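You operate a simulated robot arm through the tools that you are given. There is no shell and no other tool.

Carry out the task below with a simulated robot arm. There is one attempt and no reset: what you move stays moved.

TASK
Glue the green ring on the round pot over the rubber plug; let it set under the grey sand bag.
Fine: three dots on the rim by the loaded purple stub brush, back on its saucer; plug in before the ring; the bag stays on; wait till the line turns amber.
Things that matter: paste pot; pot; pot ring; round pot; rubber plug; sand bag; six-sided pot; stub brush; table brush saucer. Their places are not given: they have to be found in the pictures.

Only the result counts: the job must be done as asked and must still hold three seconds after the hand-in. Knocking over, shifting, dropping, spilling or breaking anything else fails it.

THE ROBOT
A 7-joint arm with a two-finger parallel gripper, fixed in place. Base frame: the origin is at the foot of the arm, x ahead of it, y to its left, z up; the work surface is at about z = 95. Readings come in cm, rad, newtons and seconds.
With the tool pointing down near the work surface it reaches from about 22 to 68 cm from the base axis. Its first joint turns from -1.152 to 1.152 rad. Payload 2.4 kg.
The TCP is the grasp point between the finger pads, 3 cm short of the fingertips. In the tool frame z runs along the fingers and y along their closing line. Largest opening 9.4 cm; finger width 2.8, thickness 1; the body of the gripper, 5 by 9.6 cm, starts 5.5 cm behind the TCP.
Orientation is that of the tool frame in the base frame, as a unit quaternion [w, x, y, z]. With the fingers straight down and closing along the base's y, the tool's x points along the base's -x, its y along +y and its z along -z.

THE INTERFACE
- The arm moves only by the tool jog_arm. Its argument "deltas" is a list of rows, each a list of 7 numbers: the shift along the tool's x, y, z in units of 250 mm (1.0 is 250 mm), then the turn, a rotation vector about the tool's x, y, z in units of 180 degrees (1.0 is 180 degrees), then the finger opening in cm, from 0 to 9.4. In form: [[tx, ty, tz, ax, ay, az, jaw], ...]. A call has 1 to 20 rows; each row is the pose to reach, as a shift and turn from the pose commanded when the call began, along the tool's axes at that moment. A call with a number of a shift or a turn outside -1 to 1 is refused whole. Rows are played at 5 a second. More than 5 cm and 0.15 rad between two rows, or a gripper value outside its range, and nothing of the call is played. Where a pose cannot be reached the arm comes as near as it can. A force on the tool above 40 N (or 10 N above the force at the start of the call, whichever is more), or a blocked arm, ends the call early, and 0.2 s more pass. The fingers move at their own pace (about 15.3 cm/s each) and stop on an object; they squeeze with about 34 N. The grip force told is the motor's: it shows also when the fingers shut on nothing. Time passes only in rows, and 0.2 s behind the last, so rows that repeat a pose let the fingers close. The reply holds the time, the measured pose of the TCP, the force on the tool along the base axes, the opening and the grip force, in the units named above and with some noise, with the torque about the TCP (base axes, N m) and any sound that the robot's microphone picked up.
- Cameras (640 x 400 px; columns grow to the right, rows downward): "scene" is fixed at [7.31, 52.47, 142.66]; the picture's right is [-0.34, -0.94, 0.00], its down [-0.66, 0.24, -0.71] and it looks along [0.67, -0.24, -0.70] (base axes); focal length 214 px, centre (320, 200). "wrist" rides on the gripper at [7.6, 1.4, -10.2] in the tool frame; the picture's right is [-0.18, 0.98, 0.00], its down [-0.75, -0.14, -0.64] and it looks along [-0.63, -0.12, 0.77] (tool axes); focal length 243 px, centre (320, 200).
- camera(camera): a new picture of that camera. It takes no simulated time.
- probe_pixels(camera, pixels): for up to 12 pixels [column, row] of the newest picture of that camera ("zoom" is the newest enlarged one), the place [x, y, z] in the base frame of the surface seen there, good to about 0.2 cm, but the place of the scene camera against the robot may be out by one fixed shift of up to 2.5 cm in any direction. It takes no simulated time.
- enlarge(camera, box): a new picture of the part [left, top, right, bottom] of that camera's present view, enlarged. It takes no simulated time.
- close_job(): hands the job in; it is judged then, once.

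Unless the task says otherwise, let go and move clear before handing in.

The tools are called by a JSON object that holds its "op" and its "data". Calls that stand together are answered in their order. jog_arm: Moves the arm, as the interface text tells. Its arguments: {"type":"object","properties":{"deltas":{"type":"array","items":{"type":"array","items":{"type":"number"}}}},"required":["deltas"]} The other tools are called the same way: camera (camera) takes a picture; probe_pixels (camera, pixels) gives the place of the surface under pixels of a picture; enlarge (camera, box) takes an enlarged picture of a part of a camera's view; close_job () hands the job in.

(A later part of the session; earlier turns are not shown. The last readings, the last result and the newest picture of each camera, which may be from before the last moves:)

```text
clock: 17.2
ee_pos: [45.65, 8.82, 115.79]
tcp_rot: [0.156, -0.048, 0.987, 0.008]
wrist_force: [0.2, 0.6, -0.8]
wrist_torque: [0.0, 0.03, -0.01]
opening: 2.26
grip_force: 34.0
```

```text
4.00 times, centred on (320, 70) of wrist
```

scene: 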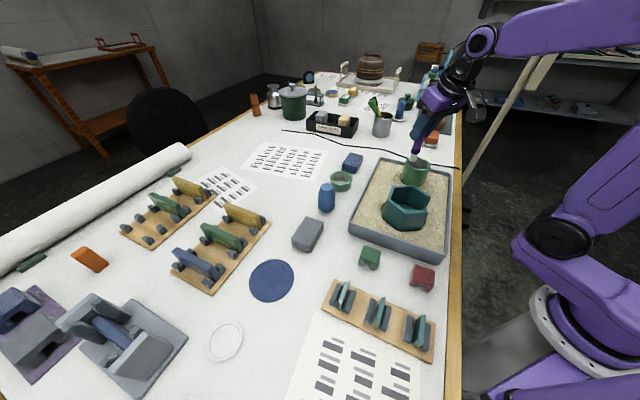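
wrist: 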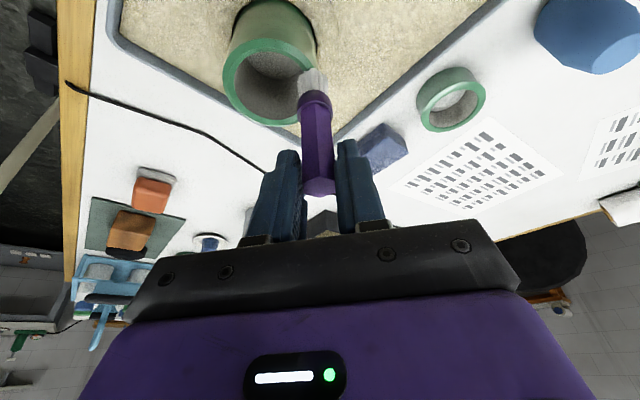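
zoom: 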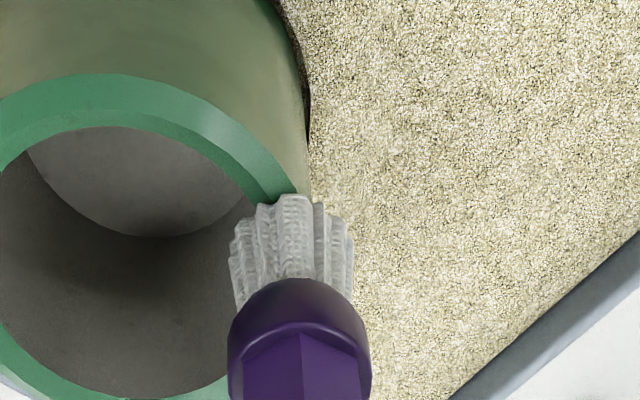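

The tip is just above the rim and there's no contact force yet. I'll lower it by another few millimetres.

{"op": "jog_arm", "data": {"deltas": [[0.0031, 0, 0.0095, 0, 0, 0, 0.5], [0.0056, 0, 0.0171, 0, 0, 0, 0.5]]}}

{"op": "enlarge", "data": {"camera": "wrist", "box": [260, 20, 380, 120]}}

```text
clock: 17.8
ee_pos: [45.57, 8.66, 115.52]
tcp_rot: [0.158, -0.048, 0.986, 0.008]
wrist_force: [-4.6, -0.2, 15.6]
wrist_torque: [0.0, 0.53, 0.0]
opening: 2.26
grip_force: 34.5
```

```text
4.00 times, centred on (320, 70) of wrist
```

zoom: 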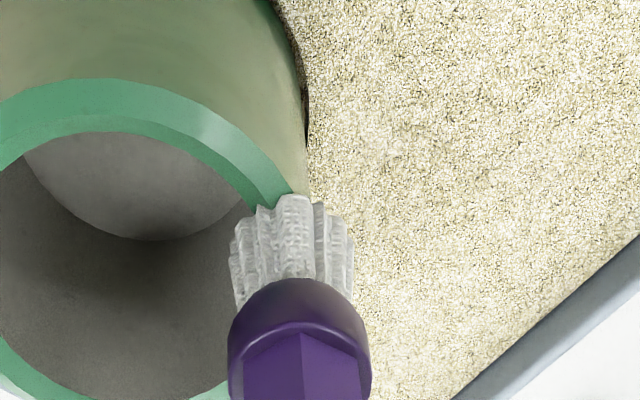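

Contact is confirmed with 15.6 N upward. I'll lift off and look for the dot.

{"op": "jog_arm", "data": {"deltas": [[-0.0062, 0, -0.019, 0, 0, 0, 0.5], [-0.0273, 0, -0.0835, 0, 0, 0, 0.5]]}}

{"op": "camera", "data": {"camera": "wrist"}}

{"op": "enlarge", "data": {"camera": "scene", "box": [390, 130, 450, 190]}}

{"op": "enlarge", "data": {"camera": "wrist", "box": [220, 0, 380, 200]}}

```text
clock: 18.4
ee_pos: [45.82, 8.57, 117.5]
tcp_rot: [0.155, -0.048, 0.987, 0.007]
wrist_force: [0.3, -0.8, 0.3]
wrist_torque: [0.01, -0.03, 0.0]
opening: 2.25
grip_force: 34.0
```

```text
taken
```

wrist: 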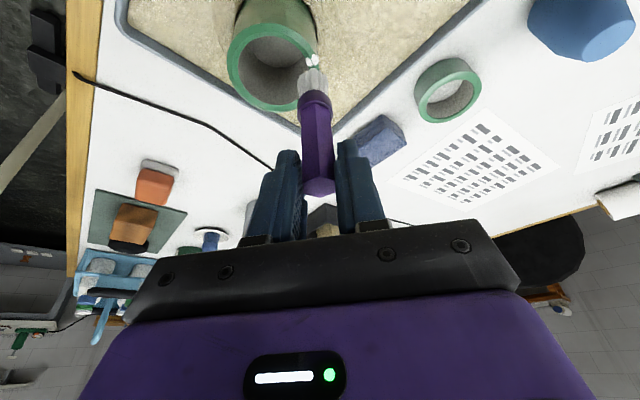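

```text
6.67 times, centred on (420, 160) of scene
```

zoom: 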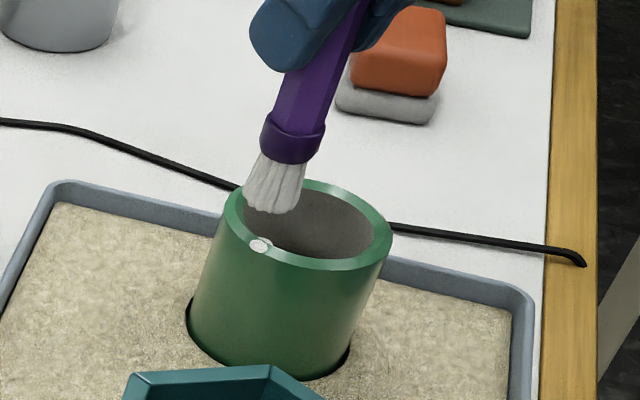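

```text
2.00 times, centred on (300, 100) of wrist
```

zoom: 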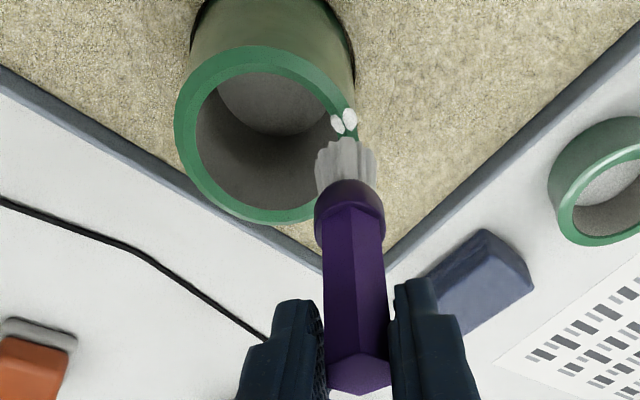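

A white dot has appeared on the rim at wrist (309–315, 60). I'll probe where it landed.

{"op": "enlarge", "data": {"camera": "wrist", "box": [290, 40, 340, 80]}}

{"op": "probe_pixels", "data": {"camera": "wrist", "pixels": [[309, 62], [315, 59], [319, 190], [312, 78], [304, 78], [325, 78], [317, 150], [311, 71]]}}

```text
10.00 times, centred on (315, 60) of wrist
```

zoom: 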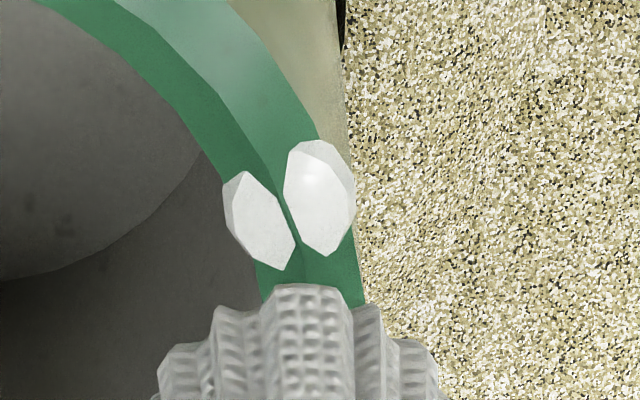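

```text
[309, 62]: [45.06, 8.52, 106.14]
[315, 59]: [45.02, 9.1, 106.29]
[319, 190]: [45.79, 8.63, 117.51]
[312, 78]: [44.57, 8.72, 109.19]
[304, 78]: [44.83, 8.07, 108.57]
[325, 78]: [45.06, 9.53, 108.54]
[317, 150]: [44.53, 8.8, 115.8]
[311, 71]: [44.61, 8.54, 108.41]
```

The dot sits on the rim near (45.04, 8.85), at about 100° around the rim. Its offset from the TCP is roughly (−0.5, +0.2). I'll move to the second dot position, at about 220°, and lower there.

{"op": "jog_arm", "data": {"deltas": [[0.0454, -0.0992, -0.015, 0, 0, 0, 0.5], [0.0908, -0.1984, -0.0299, 0, 0, 0, 0.5], [0.1032, -0.1984, 0.0081, 0, 0, 0, 0.5], [0.1107, -0.1984, 0.0308, 0, 0, 0, 0.5]]}}

{"op": "camera", "data": {"camera": "wrist"}}

{"op": "enlarge", "data": {"camera": "scene", "box": [390, 130, 450, 190]}}

{"op": "enlarge", "data": {"camera": "wrist", "box": [270, 40, 390, 140]}}

```text
clock: 19.4
ee_pos: [43.82, 3.5, 116.04]
tcp_rot: [0.156, -0.049, 0.987, 0.007]
wrist_force: [0.3, -0.9, -0.7]
wrist_torque: [0.01, -0.01, -0.03]
opening: 2.24
grip_force: 34.5
```

```text
taken
```

wrist: 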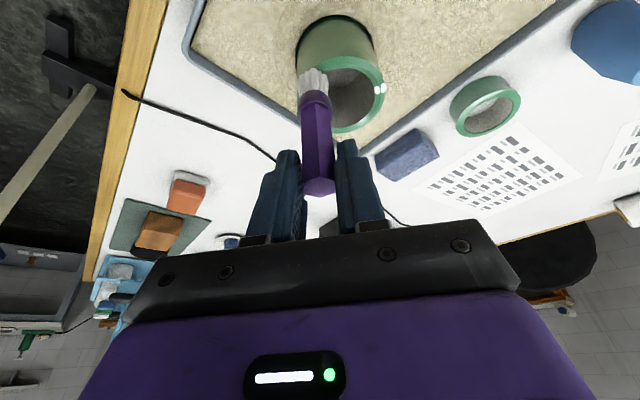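

```text
6.67 times, centred on (420, 160) of scene
```

zoom: 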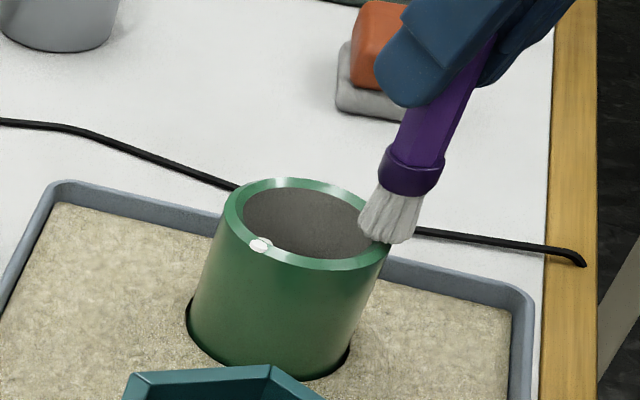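

```text
4.00 times, centred on (330, 90) of wrist
```

zoom: 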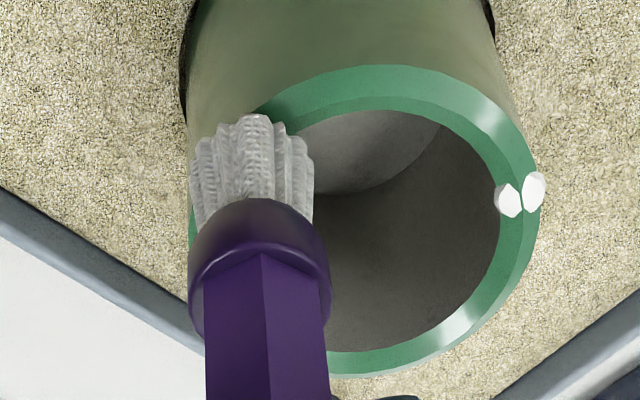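

The brush is over the second spot with no contact yet. I'll lower by a further 4–5 mm.

{"op": "jog_arm", "data": {"deltas": [[0.0037, 0, 0.0114, 0, 0, 0, 0.5], [0.0056, 0, 0.0171, 0, 0, 0, 0.5]]}}

```text
clock: 20.0
ee_pos: [43.83, 3.6, 115.62]
tcp_rot: [0.156, -0.049, 0.987, 0.007]
wrist_force: [0.1, 0.2, -0.2]
wrist_torque: [-0.01, 0.01, 0.01]
opening: 2.25
grip_force: 34.4
```

There's no contact at z 115.62. I'll lower another 2 mm.

{"op": "jog_arm", "data": {"deltas": [[0.0012, 0, 0.0038, 0, 0, 0, 0.5], [0.0025, 0, 0.0076, 0, 0, 0, 0.5]]}}

{"op": "enlarge", "data": {"camera": "wrist", "box": [270, 40, 390, 140]}}

```text
clock: 20.6
ee_pos: [43.7, 3.65, 115.51]
tcp_rot: [0.158, -0.049, 0.986, 0.008]
wrist_force: [-6.6, -1.6, 18.7]
wrist_torque: [-0.11, 0.67, 0.05]
opening: 2.21
grip_force: 34.6
```

```text
4.00 times, centred on (330, 90) of wrist
```

zoom: 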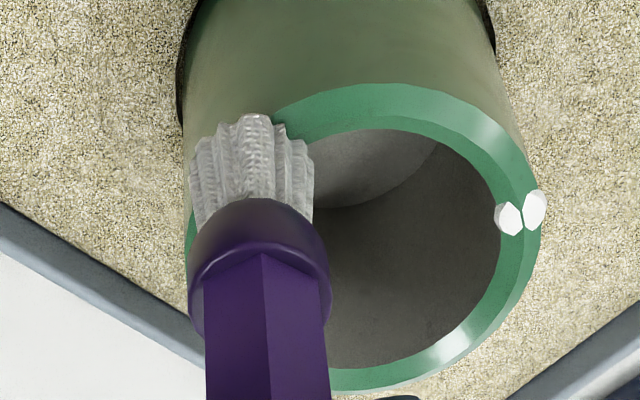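

Contact at the second spot reads 18.7 N. I'll lift, cross over to the third position at about 340°, and stop a few millimetres above the rim.

{"op": "jog_arm", "data": {"deltas": [[-0.0062, 0, -0.019, 0, 0, 0, 0.5], [-0.0248, 0, -0.0759, 0, 0, 0, 0.5], [-0.127, 0.0094, -0.0425, 0, 0, 0, 0.5], [-0.2291, 0.0188, -0.0091, 0, 0, 0, 0.5], [-0.213, 0.0188, 0.0402, 0, 0, 0, 0.5]]}}

{"op": "camera", "data": {"camera": "wrist"}}

{"op": "enlarge", "data": {"camera": "scene", "box": [390, 130, 450, 190]}}

{"op": "enlarge", "data": {"camera": "wrist", "box": [260, 20, 400, 200]}}

```text
clock: 21.8
ee_pos: [48.95, 4.82, 115.91]
tcp_rot: [0.156, -0.048, 0.987, 0.007]
wrist_force: [0.5, -0.5, -0.7]
wrist_torque: [0.02, 0.0, -0.01]
opening: 2.2
grip_force: 33.9
```

```text
taken
```

wrist: 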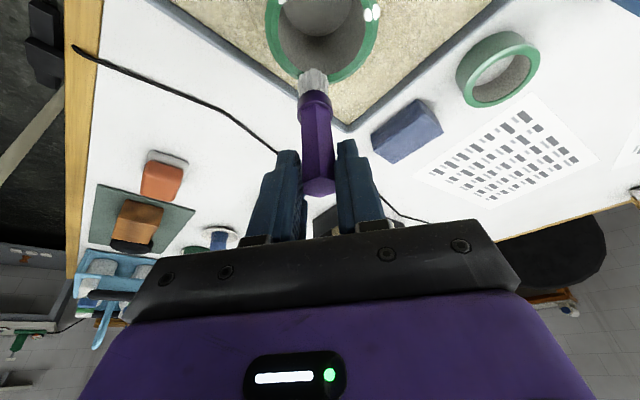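

```text
6.67 times, centred on (420, 160) of scene
```

zoom: 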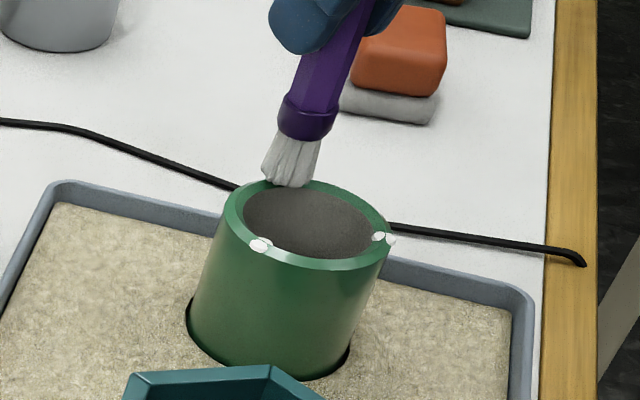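

```text
2.22 times, centred on (330, 110) of wrist
```

zoom: 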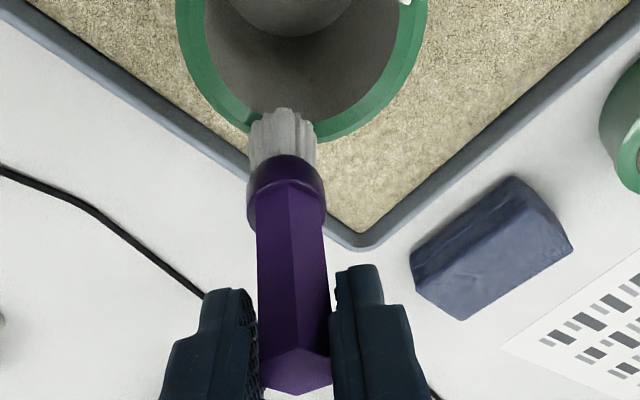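

Two dots are visible at scene zoom (260,245) and (383,237). Before lowering for the third, I'll probe the bristle position.

{"op": "probe_pixels", "data": {"camera": "wrist", "pixels": [[302, 85], [325, 85], [314, 76], [314, 85], [312, 97], [316, 150], [319, 185], [318, 192]]}}

{"op": "enlarge", "data": {"camera": "wrist", "box": [290, 60, 340, 110]}}

```text
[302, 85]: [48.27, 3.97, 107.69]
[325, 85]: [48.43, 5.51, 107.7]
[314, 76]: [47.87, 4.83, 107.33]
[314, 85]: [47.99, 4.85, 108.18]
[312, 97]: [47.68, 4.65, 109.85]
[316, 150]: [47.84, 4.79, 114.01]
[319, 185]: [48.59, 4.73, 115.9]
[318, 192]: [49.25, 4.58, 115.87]
```

```text
8.00 times, centred on (315, 85) of wrist
```

zoom: 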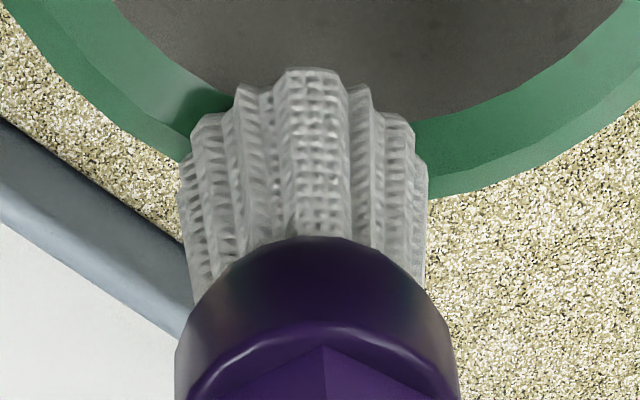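

The bristle axis is at (48.6, 4.74), which is 3.14 cm from the pot centre and right on the rim. I'll lower to make contact.

{"op": "jog_arm", "data": {"deltas": [[0.0037, 0, 0.0114, 0, 0, 0, 0.5], [0.005, 0, 0.0152, 0, 0, 0, 0.5], [0.0062, 0, 0.019, 0, 0, 0, 0.5]]}}

```text
clock: 22.6
ee_pos: [49.09, 4.57, 115.46]
tcp_rot: [0.157, -0.049, 0.986, 0.008]
wrist_force: [-1.1, 0.1, 4.3]
wrist_torque: [-0.01, 0.15, 0.0]
opening: 2.22
grip_force: 34.0
```

Light contact at 4.3 N. I'll press a touch more to match the others, then lift and check.

{"op": "jog_arm", "data": {"deltas": [[0.0009, 0, 0.0029, 0, 0, 0, 0.5], [-0.005, 0, -0.0152, 0, 0, 0, 0.5], [-0.031, 0, -0.0949, 0, 0, 0, 0.5]]}}

{"op": "camera", "data": {"camera": "wrist"}}

{"op": "enlarge", "data": {"camera": "scene", "box": [390, 130, 450, 190]}}

{"op": "enlarge", "data": {"camera": "wrist", "box": [240, 0, 400, 200]}}

```text
clock: 23.4
ee_pos: [49.09, 4.74, 118.04]
tcp_rot: [0.156, -0.048, 0.987, 0.007]
wrist_force: [0.1, 0.4, -0.4]
wrist_torque: [0.0, -0.01, 0.0]
opening: 2.25
grip_force: 34.6
```

```text
taken
```

wrist: 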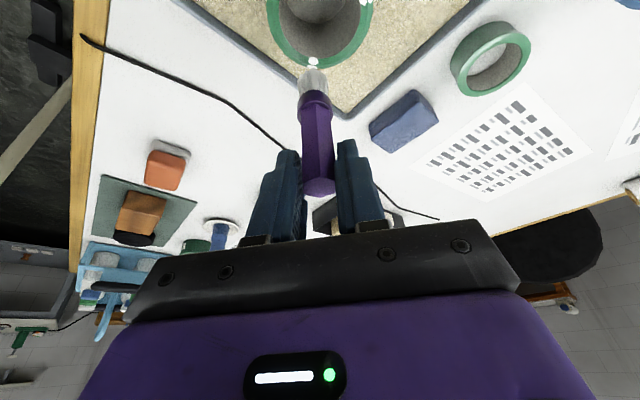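

```text
6.67 times, centred on (420, 160) of scene
```

zoom: 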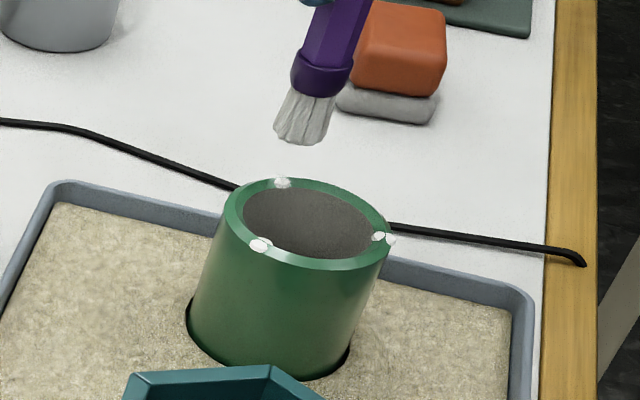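

```text
2.00 times, centred on (320, 100) of wrist
```

zoom: 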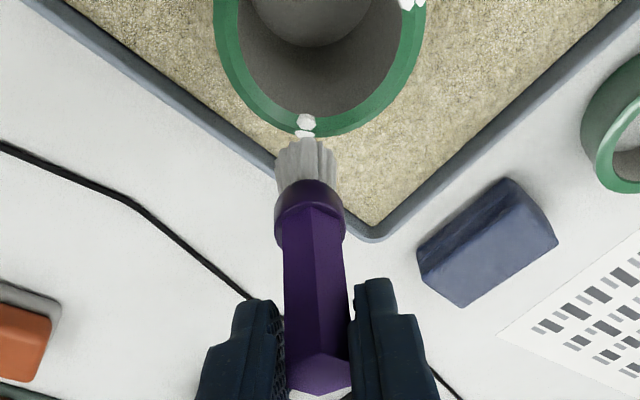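

All three dots are on the rim, well spread around it. Now I'll carry the brush back toward its saucer by the reverse path.

{"op": "jog_arm", "data": {"deltas": [[0.0639, 0.0709, -0.0469, 0, 0, 0, 0.5], [0.1726, 0.1913, -0.1266, 0, 0, 0, 0.5], [0.2813, 0.3118, -0.2064, 0, 0, 0, 0.5], [0.39, 0.4323, -0.2861, 0, 0, 0, 0.5], [0.4987, 0.5528, -0.3658, 0, 0, 0, 0.5], [0.5882, 0.652, -0.4315, 0, 0, 0, 0.5], [0.6393, 0.7087, -0.469, 0, 0, 0, 0.5]]}}

```text
clock: 25.0
ee_pos: [28.52, 20.42, 124.05]
tcp_rot: [0.156, -0.048, 0.987, 0.008]
wrist_force: [-0.8, -0.7, -0.6]
wrist_torque: [-0.01, -0.01, -0.02]
opening: 2.24
grip_force: 34.0
```

At (28.5, 20.4, 124) with the brush still held. I'll turn back about the vertical while moving left toward the saucer.

{"op": "jog_arm", "data": {"deltas": [[0.0121, 0.0991, 0.0101, -0.0134, 0, -0.041, 0.5], [0.0243, 0.1981, 0.0202, -0.0268, 0, -0.082, 0.5], [0.0364, 0.2972, 0.0303, -0.0402, 0, -0.123, 0.5], [0.0485, 0.3963, 0.0404, -0.0536, 0, -0.164, 0.5], [0.0607, 0.4953, 0.0506, -0.0671, 0, -0.2051, 0.5], [0.0728, 0.5944, 0.0607, -0.0805, 0, -0.2461, 0.5], [0.0849, 0.6935, 0.0708, -0.0939, 0, -0.2871, 0.5], [0.0971, 0.7925, 0.0809, -0.1073, 0, -0.3281, 0.5], [0.1092, 0.8916, 0.091, -0.1207, 0, -0.3691, 0.5]]}}

{"op": "camera", "data": {"camera": "wrist"}}

```text
clock: 27.0
ee_pos: [24.57, 42.57, 121.36]
tcp_rot: [0.123, -0.606, 0.78, 0.097]
wrist_force: [-0.4, 0.0, -1.1]
wrist_torque: [-0.02, -0.02, 0.03]
opening: 2.25
grip_force: 34.1
```

```text
taken
```

wrist: 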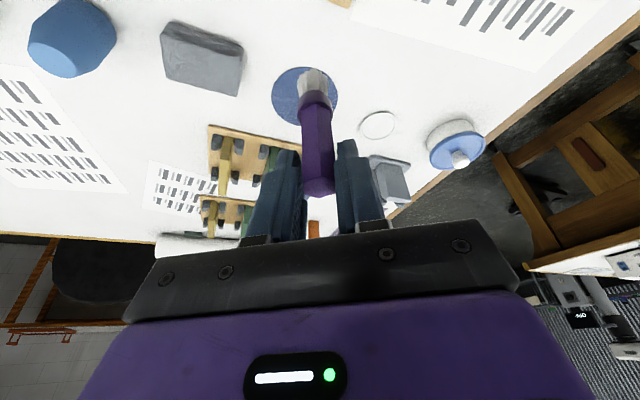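

The orientation is restored and the saucer shows at wrist (378,125). I'll go to the hover above it along the earlier path.

{"op": "jog_arm", "data": {"deltas": [[-0.1427, 0.0627, 0.097, 0, 0, 0, 0.5], [-0.2835, 0.1341, 0.206, 0, 0, 0, 0.5], [-0.4107, 0.2035, 0.3317, 0, 0, 0, 0.5], [-0.5251, 0.2623, 0.4658, 0, 0, 0, 0.5], [-0.6062, 0.3131, 0.6016, 0, 0, 0, 0.5], [-0.6574, 0.3362, 0.6856, 0, 0, 0, 0.5]]}}

{"op": "camera", "data": {"camera": "wrist"}}

{"op": "enlarge", "data": {"camera": "wrist", "box": [240, 0, 400, 220]}}

{"op": "enlarge", "data": {"camera": "scene", "box": [140, 270, 300, 380]}}

```text
clock: 28.4
ee_pos: [21.6, 64.66, 109.99]
tcp_rot: [0.124, -0.605, 0.781, 0.097]
wrist_force: [0.5, -0.1, 0.4]
wrist_torque: [0.01, 0.0, 0.0]
opening: 2.24
grip_force: 33.3
```

```text
taken
```

wrist: 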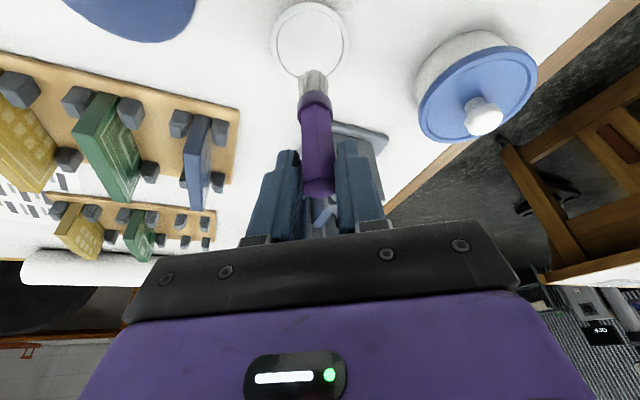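

```text
1.82 times, centred on (320, 110) of wrist
```

zoom: 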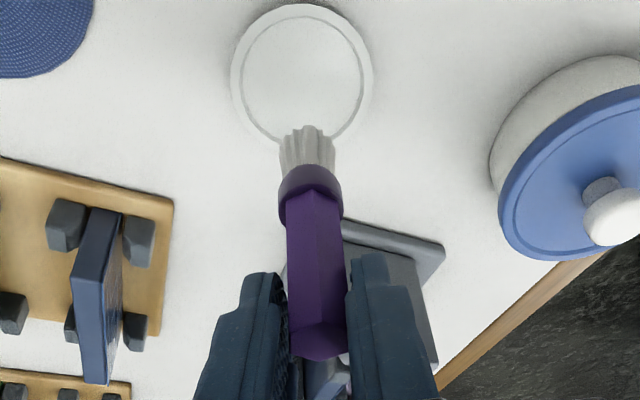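

```text
3.64 times, centred on (220, 325) of scene
```

zoom: 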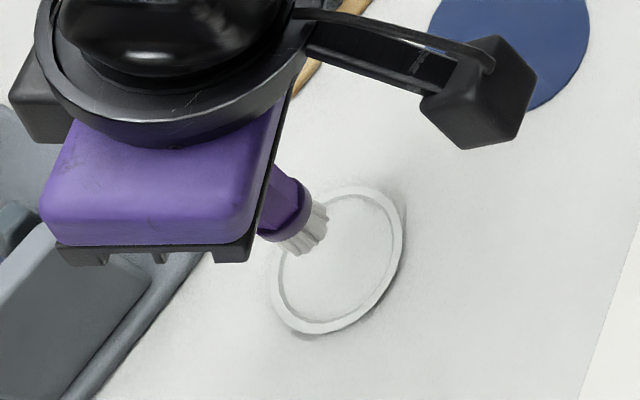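

The hover is reached. I'll probe the bristle position and the saucer outline to align them precisely.

{"op": "probe_pixels", "data": {"camera": "wrist", "pixels": [[314, 80], [304, 85], [325, 85], [314, 90], [315, 150], [319, 190], [275, 40], [346, 40], [310, 5], [310, 40], [300, 76]]}}

```text
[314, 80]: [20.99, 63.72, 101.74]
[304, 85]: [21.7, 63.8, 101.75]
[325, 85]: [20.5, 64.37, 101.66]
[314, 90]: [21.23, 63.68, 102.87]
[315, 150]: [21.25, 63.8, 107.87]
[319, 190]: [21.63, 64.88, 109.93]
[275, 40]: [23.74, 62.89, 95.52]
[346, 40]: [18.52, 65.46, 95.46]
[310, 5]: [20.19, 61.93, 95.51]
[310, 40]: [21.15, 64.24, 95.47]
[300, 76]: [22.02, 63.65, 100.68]
```

The brush tip is about 100.6 high and its axis near (21.3, 64.4). I'll shift slightly and lower to just above the saucer.

{"op": "jog_arm", "data": {"deltas": [[0.0079, -0.0033, 0.0606, 0, 0, 0, 0.5], [0.0265, -0.0033, 0.1176, 0, 0, 0, 0.5], [0.0438, -0.0033, 0.1709, 0, 0, 0, 0.5], [0.0475, -0.0033, 0.1823, 0, 0, 0, 0.5]]}}

{"op": "camera", "data": {"camera": "wrist"}}

{"op": "enlarge", "data": {"camera": "wrist", "box": [260, 20, 380, 140]}}

{"op": "enlarge", "data": {"camera": "scene", "box": [180, 300, 260, 370]}}

```text
clock: 29.4
ee_pos: [21.61, 65.02, 105.15]
tcp_rot: [0.124, -0.604, 0.781, 0.097]
wrist_force: [-0.9, -0.1, -0.9]
wrist_torque: [0.02, -0.03, -0.01]
opening: 2.24
grip_force: 34.0
```

```text
taken
```

wrist: 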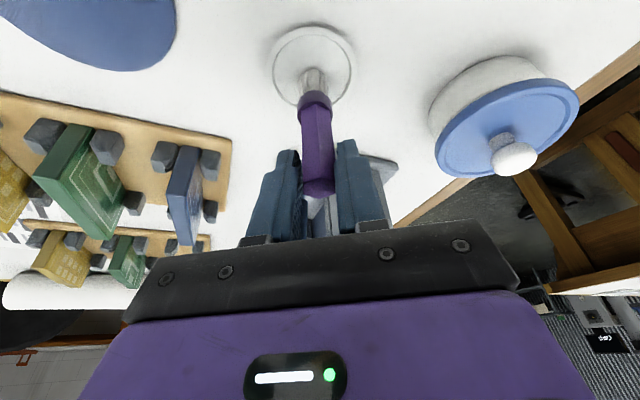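

```text
3.33 times, centred on (320, 80) of wrist
```

zoom: 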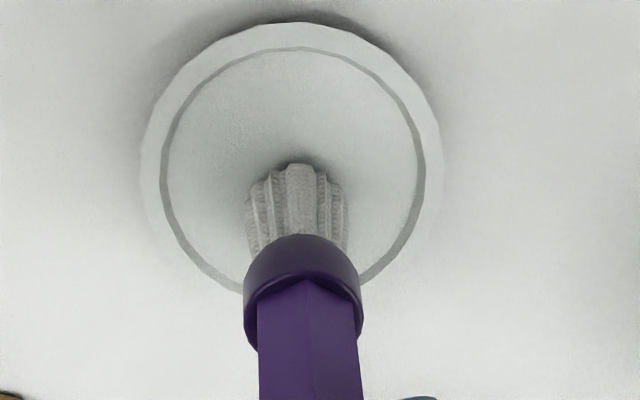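

```text
5.71 times, centred on (220, 335) of scene
```

zoom: 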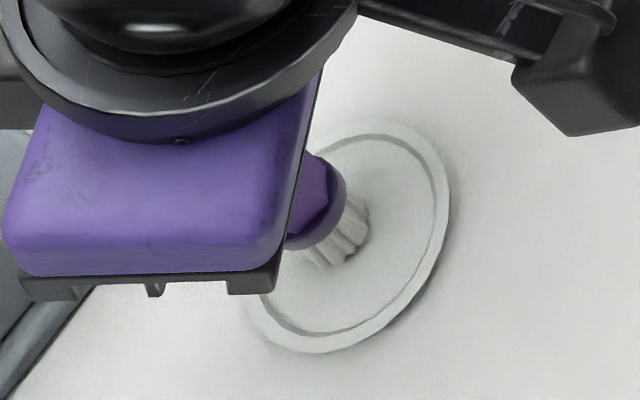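

The tip is just above the saucer. I'll probe once more for alignment before the last few millimetres.

{"op": "probe_pixels", "data": {"camera": "wrist", "pixels": [[313, 72], [313, 80], [302, 82], [324, 82], [275, 65], [350, 70], [312, 32], [319, 190]]}}

```text
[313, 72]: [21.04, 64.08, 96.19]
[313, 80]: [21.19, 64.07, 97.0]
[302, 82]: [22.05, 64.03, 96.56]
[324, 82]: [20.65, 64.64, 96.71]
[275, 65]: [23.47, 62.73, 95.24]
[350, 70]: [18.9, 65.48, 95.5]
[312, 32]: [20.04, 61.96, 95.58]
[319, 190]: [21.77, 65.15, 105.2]
```

The brush axis is at (21.3, 64.8), essentially at the saucer's centre. I'll lower the last few millimetres until contact.

{"op": "jog_arm", "data": {"deltas": [[0.0025, 0, 0.0076, 0, 0, 0, 0.5], [0.0037, 0, 0.0114, 0, 0, 0, 0.5], [0.0045, 0, 0.0137, 0, 0, 0, 0.5]]}}

```text
clock: 30.2
ee_pos: [21.78, 64.91, 104.72]
tcp_rot: [0.124, -0.604, 0.781, 0.097]
wrist_force: [0.4, 0.2, -0.9]
wrist_torque: [-0.04, -0.02, 0.0]
opening: 2.25
grip_force: 33.7
```

{"op": "jog_arm", "data": {"deltas": [[0.0012, 0, 0.0038, 0, 0, 0, 0.5], [0.0018, 0, 0.0057, 0, 0, 0, 0.5]]}}

{"op": "enlarge", "data": {"camera": "wrist", "box": [260, 20, 380, 140]}}

```text
clock: 30.8
ee_pos: [21.77, 64.96, 104.75]
tcp_rot: [0.124, -0.604, 0.781, 0.097]
wrist_force: [0.4, -1.3, 2.1]
wrist_torque: [-0.08, 0.0, 0.03]
opening: 2.2
grip_force: 34.1
```

```text
3.33 times, centred on (320, 80) of wrist
```

zoom: 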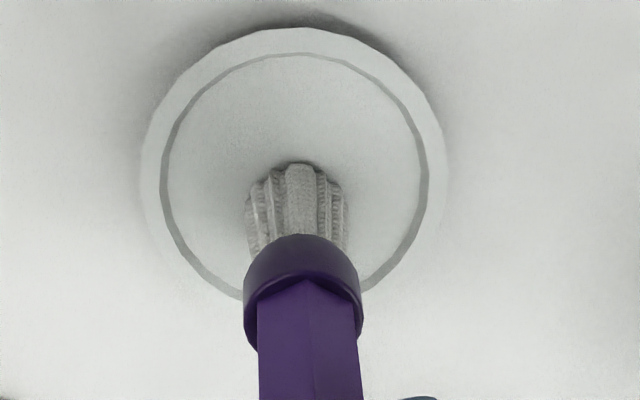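

Contact on the saucer reads 2.1 N. I'll open the fingers and check the brush stands.

{"op": "jog_arm", "data": {"deltas": [[0, 0, 0, 0, 0, 0, 2.6], [0, 0, 0, 0, 0, 0, 3.2], [0, 0, 0, 0, 0, 0, 4.5], [0, 0, 0, 0, 0, 0, 5.5]]}}

{"op": "enlarge", "data": {"camera": "wrist", "box": [240, 20, 400, 240]}}

```text
clock: 31.8
ee_pos: [21.72, 64.97, 104.77]
tcp_rot: [0.124, -0.604, 0.781, 0.097]
wrist_force: [0.8, -0.1, 0.5]
wrist_torque: [-0.02, -0.02, 0.0]
opening: 5.51
grip_force: 0.0
```

```text
1.82 times, centred on (320, 130) of wrist
```

zoom: 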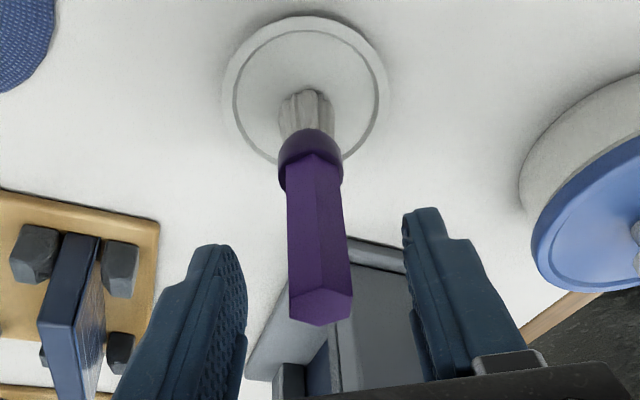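

The brush stands on its own on the saucer. I'll rise straight up clear of it.

{"op": "jog_arm", "data": {"deltas": [[-0.0124, 0, -0.038, 0, 0, 0, 5.5], [-0.0371, 0, -0.1141, 0, 0, 0, 5.5], [-0.0618, 0, -0.1902, 0, 0, 0, 5.5], [-0.0803, 0, -0.2473, 0, 0, 0, 5.5]]}}

{"op": "camera", "data": {"camera": "wrist"}}

{"op": "enlarge", "data": {"camera": "scene", "box": [140, 270, 300, 380]}}

```text
clock: 32.8
ee_pos: [21.69, 64.97, 111.38]
tcp_rot: [0.124, -0.606, 0.78, 0.097]
wrist_force: [0.2, -0.3, 0.2]
wrist_torque: [-0.02, -0.02, -0.02]
opening: 5.5
grip_force: 0.1
```

```text
taken
```

wrist: 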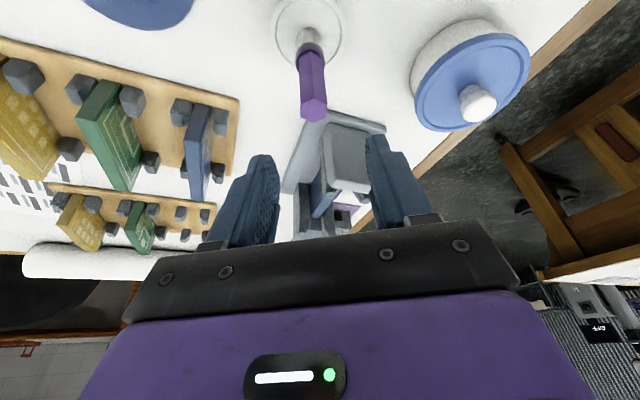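

```text
3.64 times, centred on (220, 325) of scene
```

zoom: 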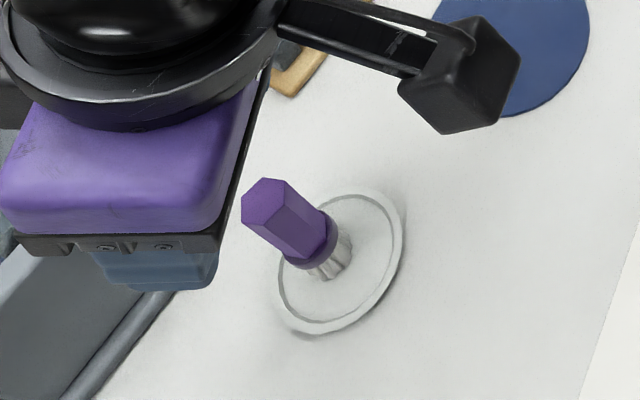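

The brush is back on its saucer and standing freely. I'll head inward toward the plug, ring and bag area.

{"op": "jog_arm", "data": {"deltas": [[0.0646, -0.0362, -0.1052, 0, 0, 0, 5.5], [0.1827, -0.095, -0.2278, 0, 0, 0, 5.5], [0.3072, -0.1596, -0.3526, 0, 0, 0, 7], [0.4415, -0.2251, -0.4596, 0, 0, 0, 8], [0.5793, -0.2868, -0.5592, 0, 0, 0, 9], [0.6836, -0.3338, -0.6268, 0, 0, 0, 9]]}}

{"op": "camera", "data": {"camera": "scene"}}

{"op": "enlarge", "data": {"camera": "scene", "box": [280, 140, 380, 260]}}

```text
clock: 34.2
ee_pos: [24.54, 42.47, 120.84]
tcp_rot: [0.123, -0.606, 0.78, 0.097]
wrist_force: [0.7, -0.4, -0.4]
wrist_torque: [-0.04, -0.01, -0.04]
opening: 8.98
grip_force: 0.0
```

```text
taken
```

scene: 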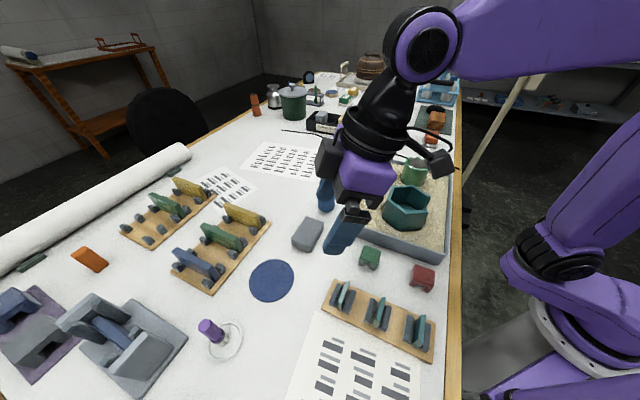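

```text
3.33 times, centred on (330, 200) of scene
```

zoom: 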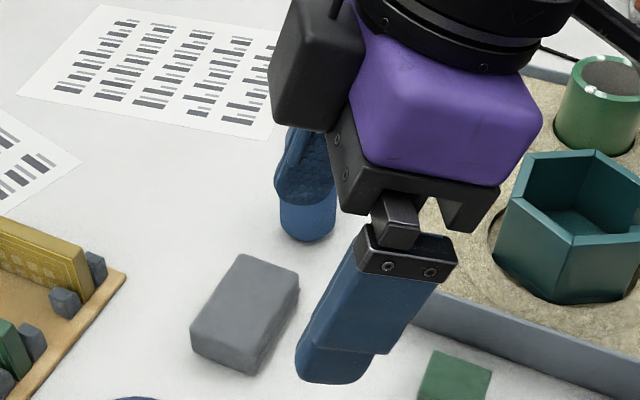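

The path is clear. I'll bring the tool upright first, then yaw it so the fingers will straddle the pot rim between the glue dots later, and move over the plug for a look.

{"op": "jog_arm", "data": {"deltas": [[0, 0, 0, 0, 0.0333, 0, 9], [0, 0, 0, 0, 0.0667, 0, 9], [0, 0, 0, 0, 0.1, 0, 9]]}}

{"op": "jog_arm", "data": {"deltas": [[0.0115, -0.07, 0.006, 0, 0, 0.0443, 9], [0.0229, -0.1399, 0.012, 0, 0, 0.0886, 9], [0.0344, -0.2099, 0.018, 0, 0, 0.1329, 9], [0.0459, -0.2798, 0.024, 0, 0, 0.1772, 9], [0.0573, -0.3498, 0.03, 0, 0, 0.2215, 9], [0.0688, -0.4198, 0.036, 0, 0, 0.2658, 9], [0.0803, -0.4897, 0.042, 0, 0, 0.3102, 9], [0.0917, -0.5597, 0.048, 0, 0, 0.3545, 9], [0.1032, -0.6296, 0.054, 0, 0, 0.3988, 9], [0.1147, -0.6996, 0.06, 0, 0, 0.4431, 9], [0.1261, -0.7695, 0.066, 0, 0, 0.4874, 9], [0.1376, -0.8395, 0.072, 0, 0, 0.5317, 9], [0.1376, -0.8395, 0.072, 0, 0, 0.5317, 9]]}}

{"op": "camera", "data": {"camera": "wrist"}}

{"op": "camera", "data": {"camera": "scene"}}

```text
clock: 35.0
ee_pos: [24.44, 42.43, 120.85]
tcp_rot: [0.0, -0.613, 0.79, 0.0]
wrist_force: [0.8, -0.1, 0.5]
wrist_torque: [0.0, 0.0, 0.01]
opening: 9.01
grip_force: 0.1
```

```text
clock: 37.8
ee_pos: [44.13, 34.01, 119.05]
tcp_rot: [-0.001, 0.176, 0.984, 0.001]
wrist_force: [0.2, -0.1, 0.7]
wrist_torque: [-0.01, -0.04, -0.02]
opening: 9.01
grip_force: 0.2
```

```text
taken
```

wrist: 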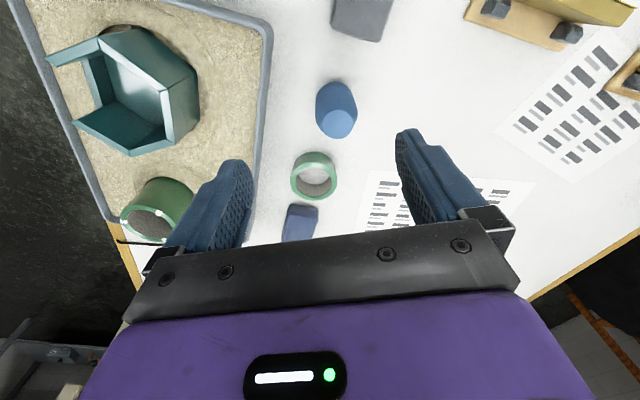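

```text
taken
```

scene: 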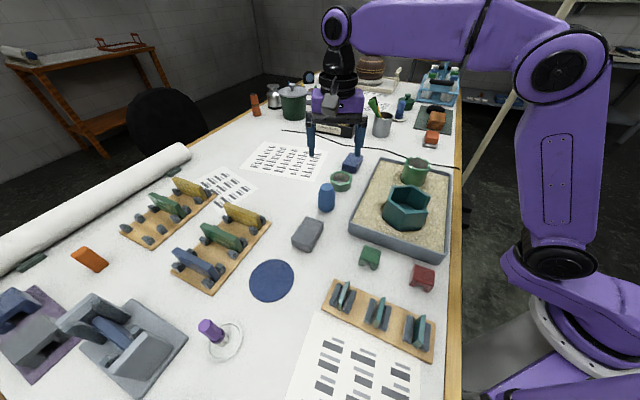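

Both the plug (336,110) and the ring (314,175) are in view. I'll enlarge and probe their outlines.

{"op": "enlarge", "data": {"camera": "wrist", "box": [280, 70, 380, 210]}}

{"op": "probe_pixels", "data": {"camera": "wrist", "pixels": [[338, 122], [325, 123], [352, 121], [338, 110], [338, 135], [336, 85], [318, 100], [354, 100], [335, 95], [322, 112]]}}

```text
2.86 times, centred on (330, 140) of wrist
```

zoom: 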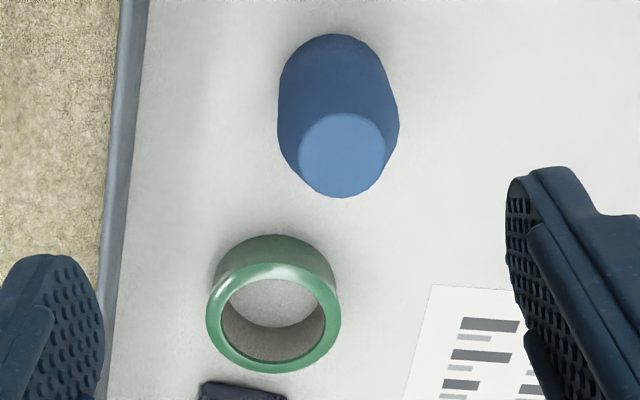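

```text
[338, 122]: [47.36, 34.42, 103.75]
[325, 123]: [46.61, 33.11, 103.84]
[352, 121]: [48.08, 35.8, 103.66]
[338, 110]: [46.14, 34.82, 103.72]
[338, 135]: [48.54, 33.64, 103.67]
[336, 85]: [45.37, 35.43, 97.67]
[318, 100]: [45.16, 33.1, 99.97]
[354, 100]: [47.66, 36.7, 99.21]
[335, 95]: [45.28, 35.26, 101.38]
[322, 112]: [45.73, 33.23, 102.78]
```

I'll probe the outlines of the plug's top and the ring in this zoom.

{"op": "probe_pixels", "data": {"camera": "zoom", "pixels": [[303, 155], [382, 150], [340, 117], [340, 194], [312, 132], [370, 130], [312, 182], [372, 178], [283, 110], [394, 120], [335, 60], [335, 40]]}}

{"op": "probe_pixels", "data": {"camera": "zoom", "pixels": [[211, 310], [338, 310], [275, 369], [228, 350], [322, 348], [275, 268], [225, 285], [325, 283], [275, 310], [275, 345], [215, 270], [275, 238]]}}

```text
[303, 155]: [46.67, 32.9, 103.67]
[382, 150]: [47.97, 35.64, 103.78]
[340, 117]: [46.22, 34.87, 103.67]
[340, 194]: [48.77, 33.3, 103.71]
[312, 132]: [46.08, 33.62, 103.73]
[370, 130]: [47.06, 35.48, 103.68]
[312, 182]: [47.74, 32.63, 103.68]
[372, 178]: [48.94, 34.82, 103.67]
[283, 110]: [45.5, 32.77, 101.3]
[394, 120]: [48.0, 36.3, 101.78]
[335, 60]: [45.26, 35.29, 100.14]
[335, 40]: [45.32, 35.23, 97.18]
```

```text
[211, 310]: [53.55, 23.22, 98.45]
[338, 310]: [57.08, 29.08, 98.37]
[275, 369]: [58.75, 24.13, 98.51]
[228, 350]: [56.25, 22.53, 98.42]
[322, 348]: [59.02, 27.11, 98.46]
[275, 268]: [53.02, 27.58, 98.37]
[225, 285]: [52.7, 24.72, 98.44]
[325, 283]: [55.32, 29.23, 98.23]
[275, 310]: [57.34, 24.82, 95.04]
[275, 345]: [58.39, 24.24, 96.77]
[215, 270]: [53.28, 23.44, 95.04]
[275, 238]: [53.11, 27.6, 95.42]
```

The plug measures body radius about 2.4, tapering to a 1.6 top at z 103.7, with its centre at (47.43, 34.16). The ring is centred near (55.7, 26.0), outer radius 3.5 and 3.4 cm tall. I'll move down over the plug to a hover.

{"op": "jog_arm", "data": {"deltas": [[-0.06, 0.025, 0.1, 0, 0, 0, 8], [-0.1217, 0.0513, 0.22, 0, 0, 0, 8], [-0.1217, 0.0513, 0.34, 0, 0, 0, 8], [-0.1217, 0.0513, 0.43, 0, 0, 0, 8], [-0.1217, 0.0513, 0.43, 0, 0, 0, 8]]}}

{"op": "camera", "data": {"camera": "wrist"}}

{"op": "enlarge", "data": {"camera": "wrist", "box": [240, 60, 400, 220]}}

```text
clock: 39.0
ee_pos: [47.27, 34.09, 108.29]
tcp_rot: [-0.001, 0.174, 0.985, 0.001]
wrist_force: [0.7, -0.7, 0.1]
wrist_torque: [0.02, 0.01, 0.01]
opening: 8.0
grip_force: 0.0
```

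```text
taken
```

wrist: 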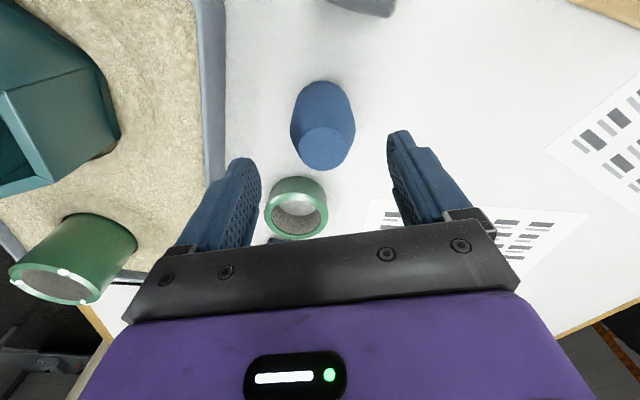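

```text
2.50 times, centred on (320, 140) of wrist
```

zoom: 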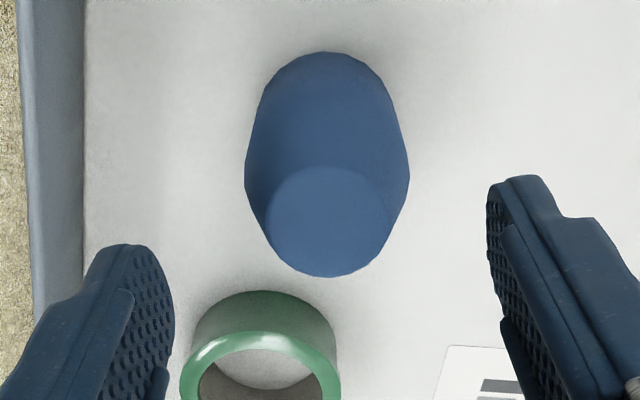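

{"op": "probe_pixels", "data": {"camera": "zoom", "pixels": [[268, 220], [389, 215], [330, 170], [330, 274], [285, 185], [370, 183], [290, 258], [372, 256], [248, 175], [406, 175], [322, 60], [325, 140]]}}

```text
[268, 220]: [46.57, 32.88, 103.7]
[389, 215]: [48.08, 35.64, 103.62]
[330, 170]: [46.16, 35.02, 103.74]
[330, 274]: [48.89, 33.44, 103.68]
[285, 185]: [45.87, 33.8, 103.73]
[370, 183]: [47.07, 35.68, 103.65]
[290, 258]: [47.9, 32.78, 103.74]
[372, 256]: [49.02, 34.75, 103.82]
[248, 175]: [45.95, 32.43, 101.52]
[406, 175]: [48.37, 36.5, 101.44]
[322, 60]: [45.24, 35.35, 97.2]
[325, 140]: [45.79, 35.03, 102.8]
```

The plug centre is confirmed at (47.44, 34.2). I'll go down to TCP z≈103.5 so the pads cover only the top of the cylindrical part, then close.

{"op": "jog_arm", "data": {"deltas": [[-0.0019, 0.0041, 0.06, 0, 0, 0, 8], [-0.0019, 0.0041, 0.13, 0, 0, 0, 8], [-0.0019, 0.0041, 0.1916, 0, 0, 0, 8], [-0.0019, 0.0041, 0.1916, 0, 0, 0, 8]]}}

{"op": "enlarge", "data": {"camera": "wrist", "box": [220, 80, 420, 240]}}

```text
clock: 40.0
ee_pos: [47.43, 34.17, 103.43]
tcp_rot: [0.0, 0.176, 0.984, 0.002]
wrist_force: [-0.1, 0.0, 0.9]
wrist_torque: [-0.03, 0.03, 0.02]
opening: 8.0
grip_force: 0.0
```

```text
2.50 times, centred on (320, 160) of wrist
```

zoom: 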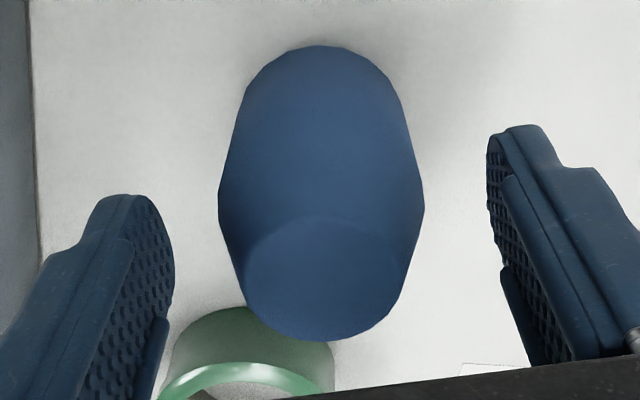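

The plug is nicely between the pads. I'll close gently.

{"op": "jog_arm", "data": {"deltas": [[0, 0, 0, 0, 0, 0, 6.5], [0, 0, 0, 0, 0, 0, 5.5], [0, 0, 0, 0, 0, 0, 5.0], [0, 0, 0, 0, 0, 0, 4.5], [0, 0, 0, 0, 0, 0, 4.0], [0, 0, 0, 0, 0, 0, 4.0]]}}

{"op": "enlarge", "data": {"camera": "wrist", "box": [220, 80, 420, 240]}}

```text
clock: 41.4
ee_pos: [47.34, 34.19, 103.61]
tcp_rot: [-0.001, 0.176, 0.984, 0.001]
wrist_force: [0.3, 0.4, -0.2]
wrist_torque: [0.0, -0.01, -0.02]
opening: 4.9
grip_force: 34.0
```

```text
2.50 times, centred on (320, 160) of wrist
```

zoom: 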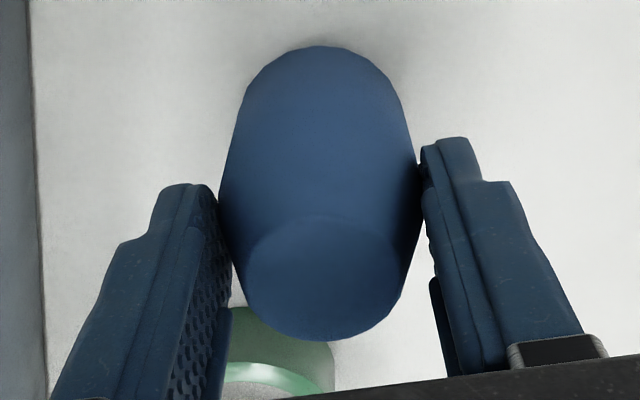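

The plug is gripped (4.9 cm wide, 34 N). I'll lift it straight up.

{"op": "jog_arm", "data": {"deltas": [[0, 0, -0.03, 0, 0, 0, 4.0], [0, 0, -0.1, 0, 0, 0, 4.0], [0, 0, -0.22, 0, 0, 0, 4.0], [0, 0, -0.36, 0, 0, 0, 4.0], [0, 0, -0.5, 0, 0, 0, 4.0], [0, 0, -0.6, 0, 0, 0, 4.0]]}}

{"op": "camera", "data": {"camera": "wrist"}}

{"op": "enlarge", "data": {"camera": "scene", "box": [260, 80, 420, 240]}}

```text
clock: 42.8
ee_pos: [47.23, 34.14, 118.62]
tcp_rot: [-0.002, 0.175, 0.985, 0.0]
wrist_force: [0.0, 0.5, 0.0]
wrist_torque: [0.0, -0.01, -0.01]
opening: 4.92
grip_force: 33.9
```

```text
taken
```

wrist: 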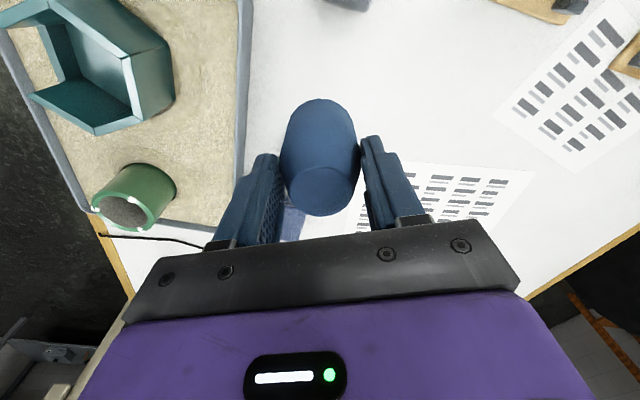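

```text
2.50 times, centred on (340, 160) of scene
```

zoom: 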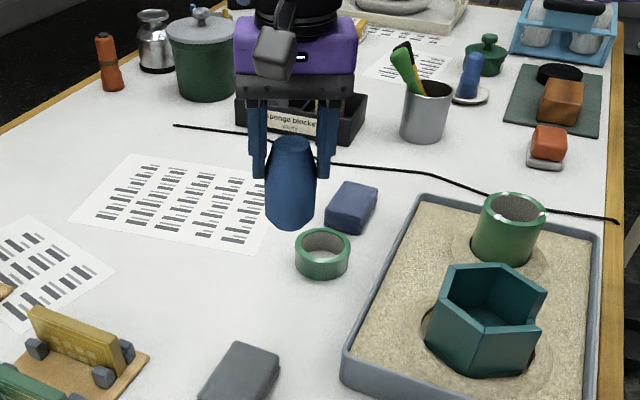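

The plug is held. I'll probe its top and sides to get its offset from the TCP, and probe the pot bore from here as well.

{"op": "enlarge", "data": {"camera": "wrist", "box": [260, 80, 380, 230]}}

{"op": "probe_pixels", "data": {"camera": "wrist", "pixels": [[322, 190], [300, 190], [342, 188], [320, 172], [320, 209], [318, 103], [318, 120], [318, 150], [284, 140], [354, 140], [125, 212], [140, 195]]}}

```text
2.67 times, centred on (320, 155) of wrist
```

zoom: 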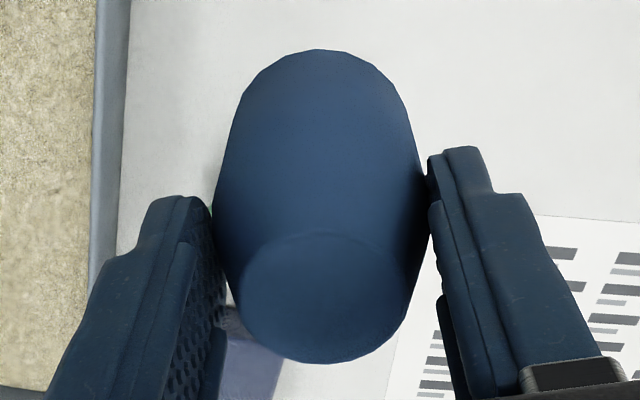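

```text
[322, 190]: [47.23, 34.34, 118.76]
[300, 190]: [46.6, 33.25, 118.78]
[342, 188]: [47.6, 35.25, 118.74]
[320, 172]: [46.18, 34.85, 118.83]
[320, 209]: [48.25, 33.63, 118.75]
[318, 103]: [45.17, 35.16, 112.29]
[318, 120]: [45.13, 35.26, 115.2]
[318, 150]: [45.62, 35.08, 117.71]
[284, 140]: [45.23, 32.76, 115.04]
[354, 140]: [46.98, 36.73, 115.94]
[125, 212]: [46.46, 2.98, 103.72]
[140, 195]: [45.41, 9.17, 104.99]
```

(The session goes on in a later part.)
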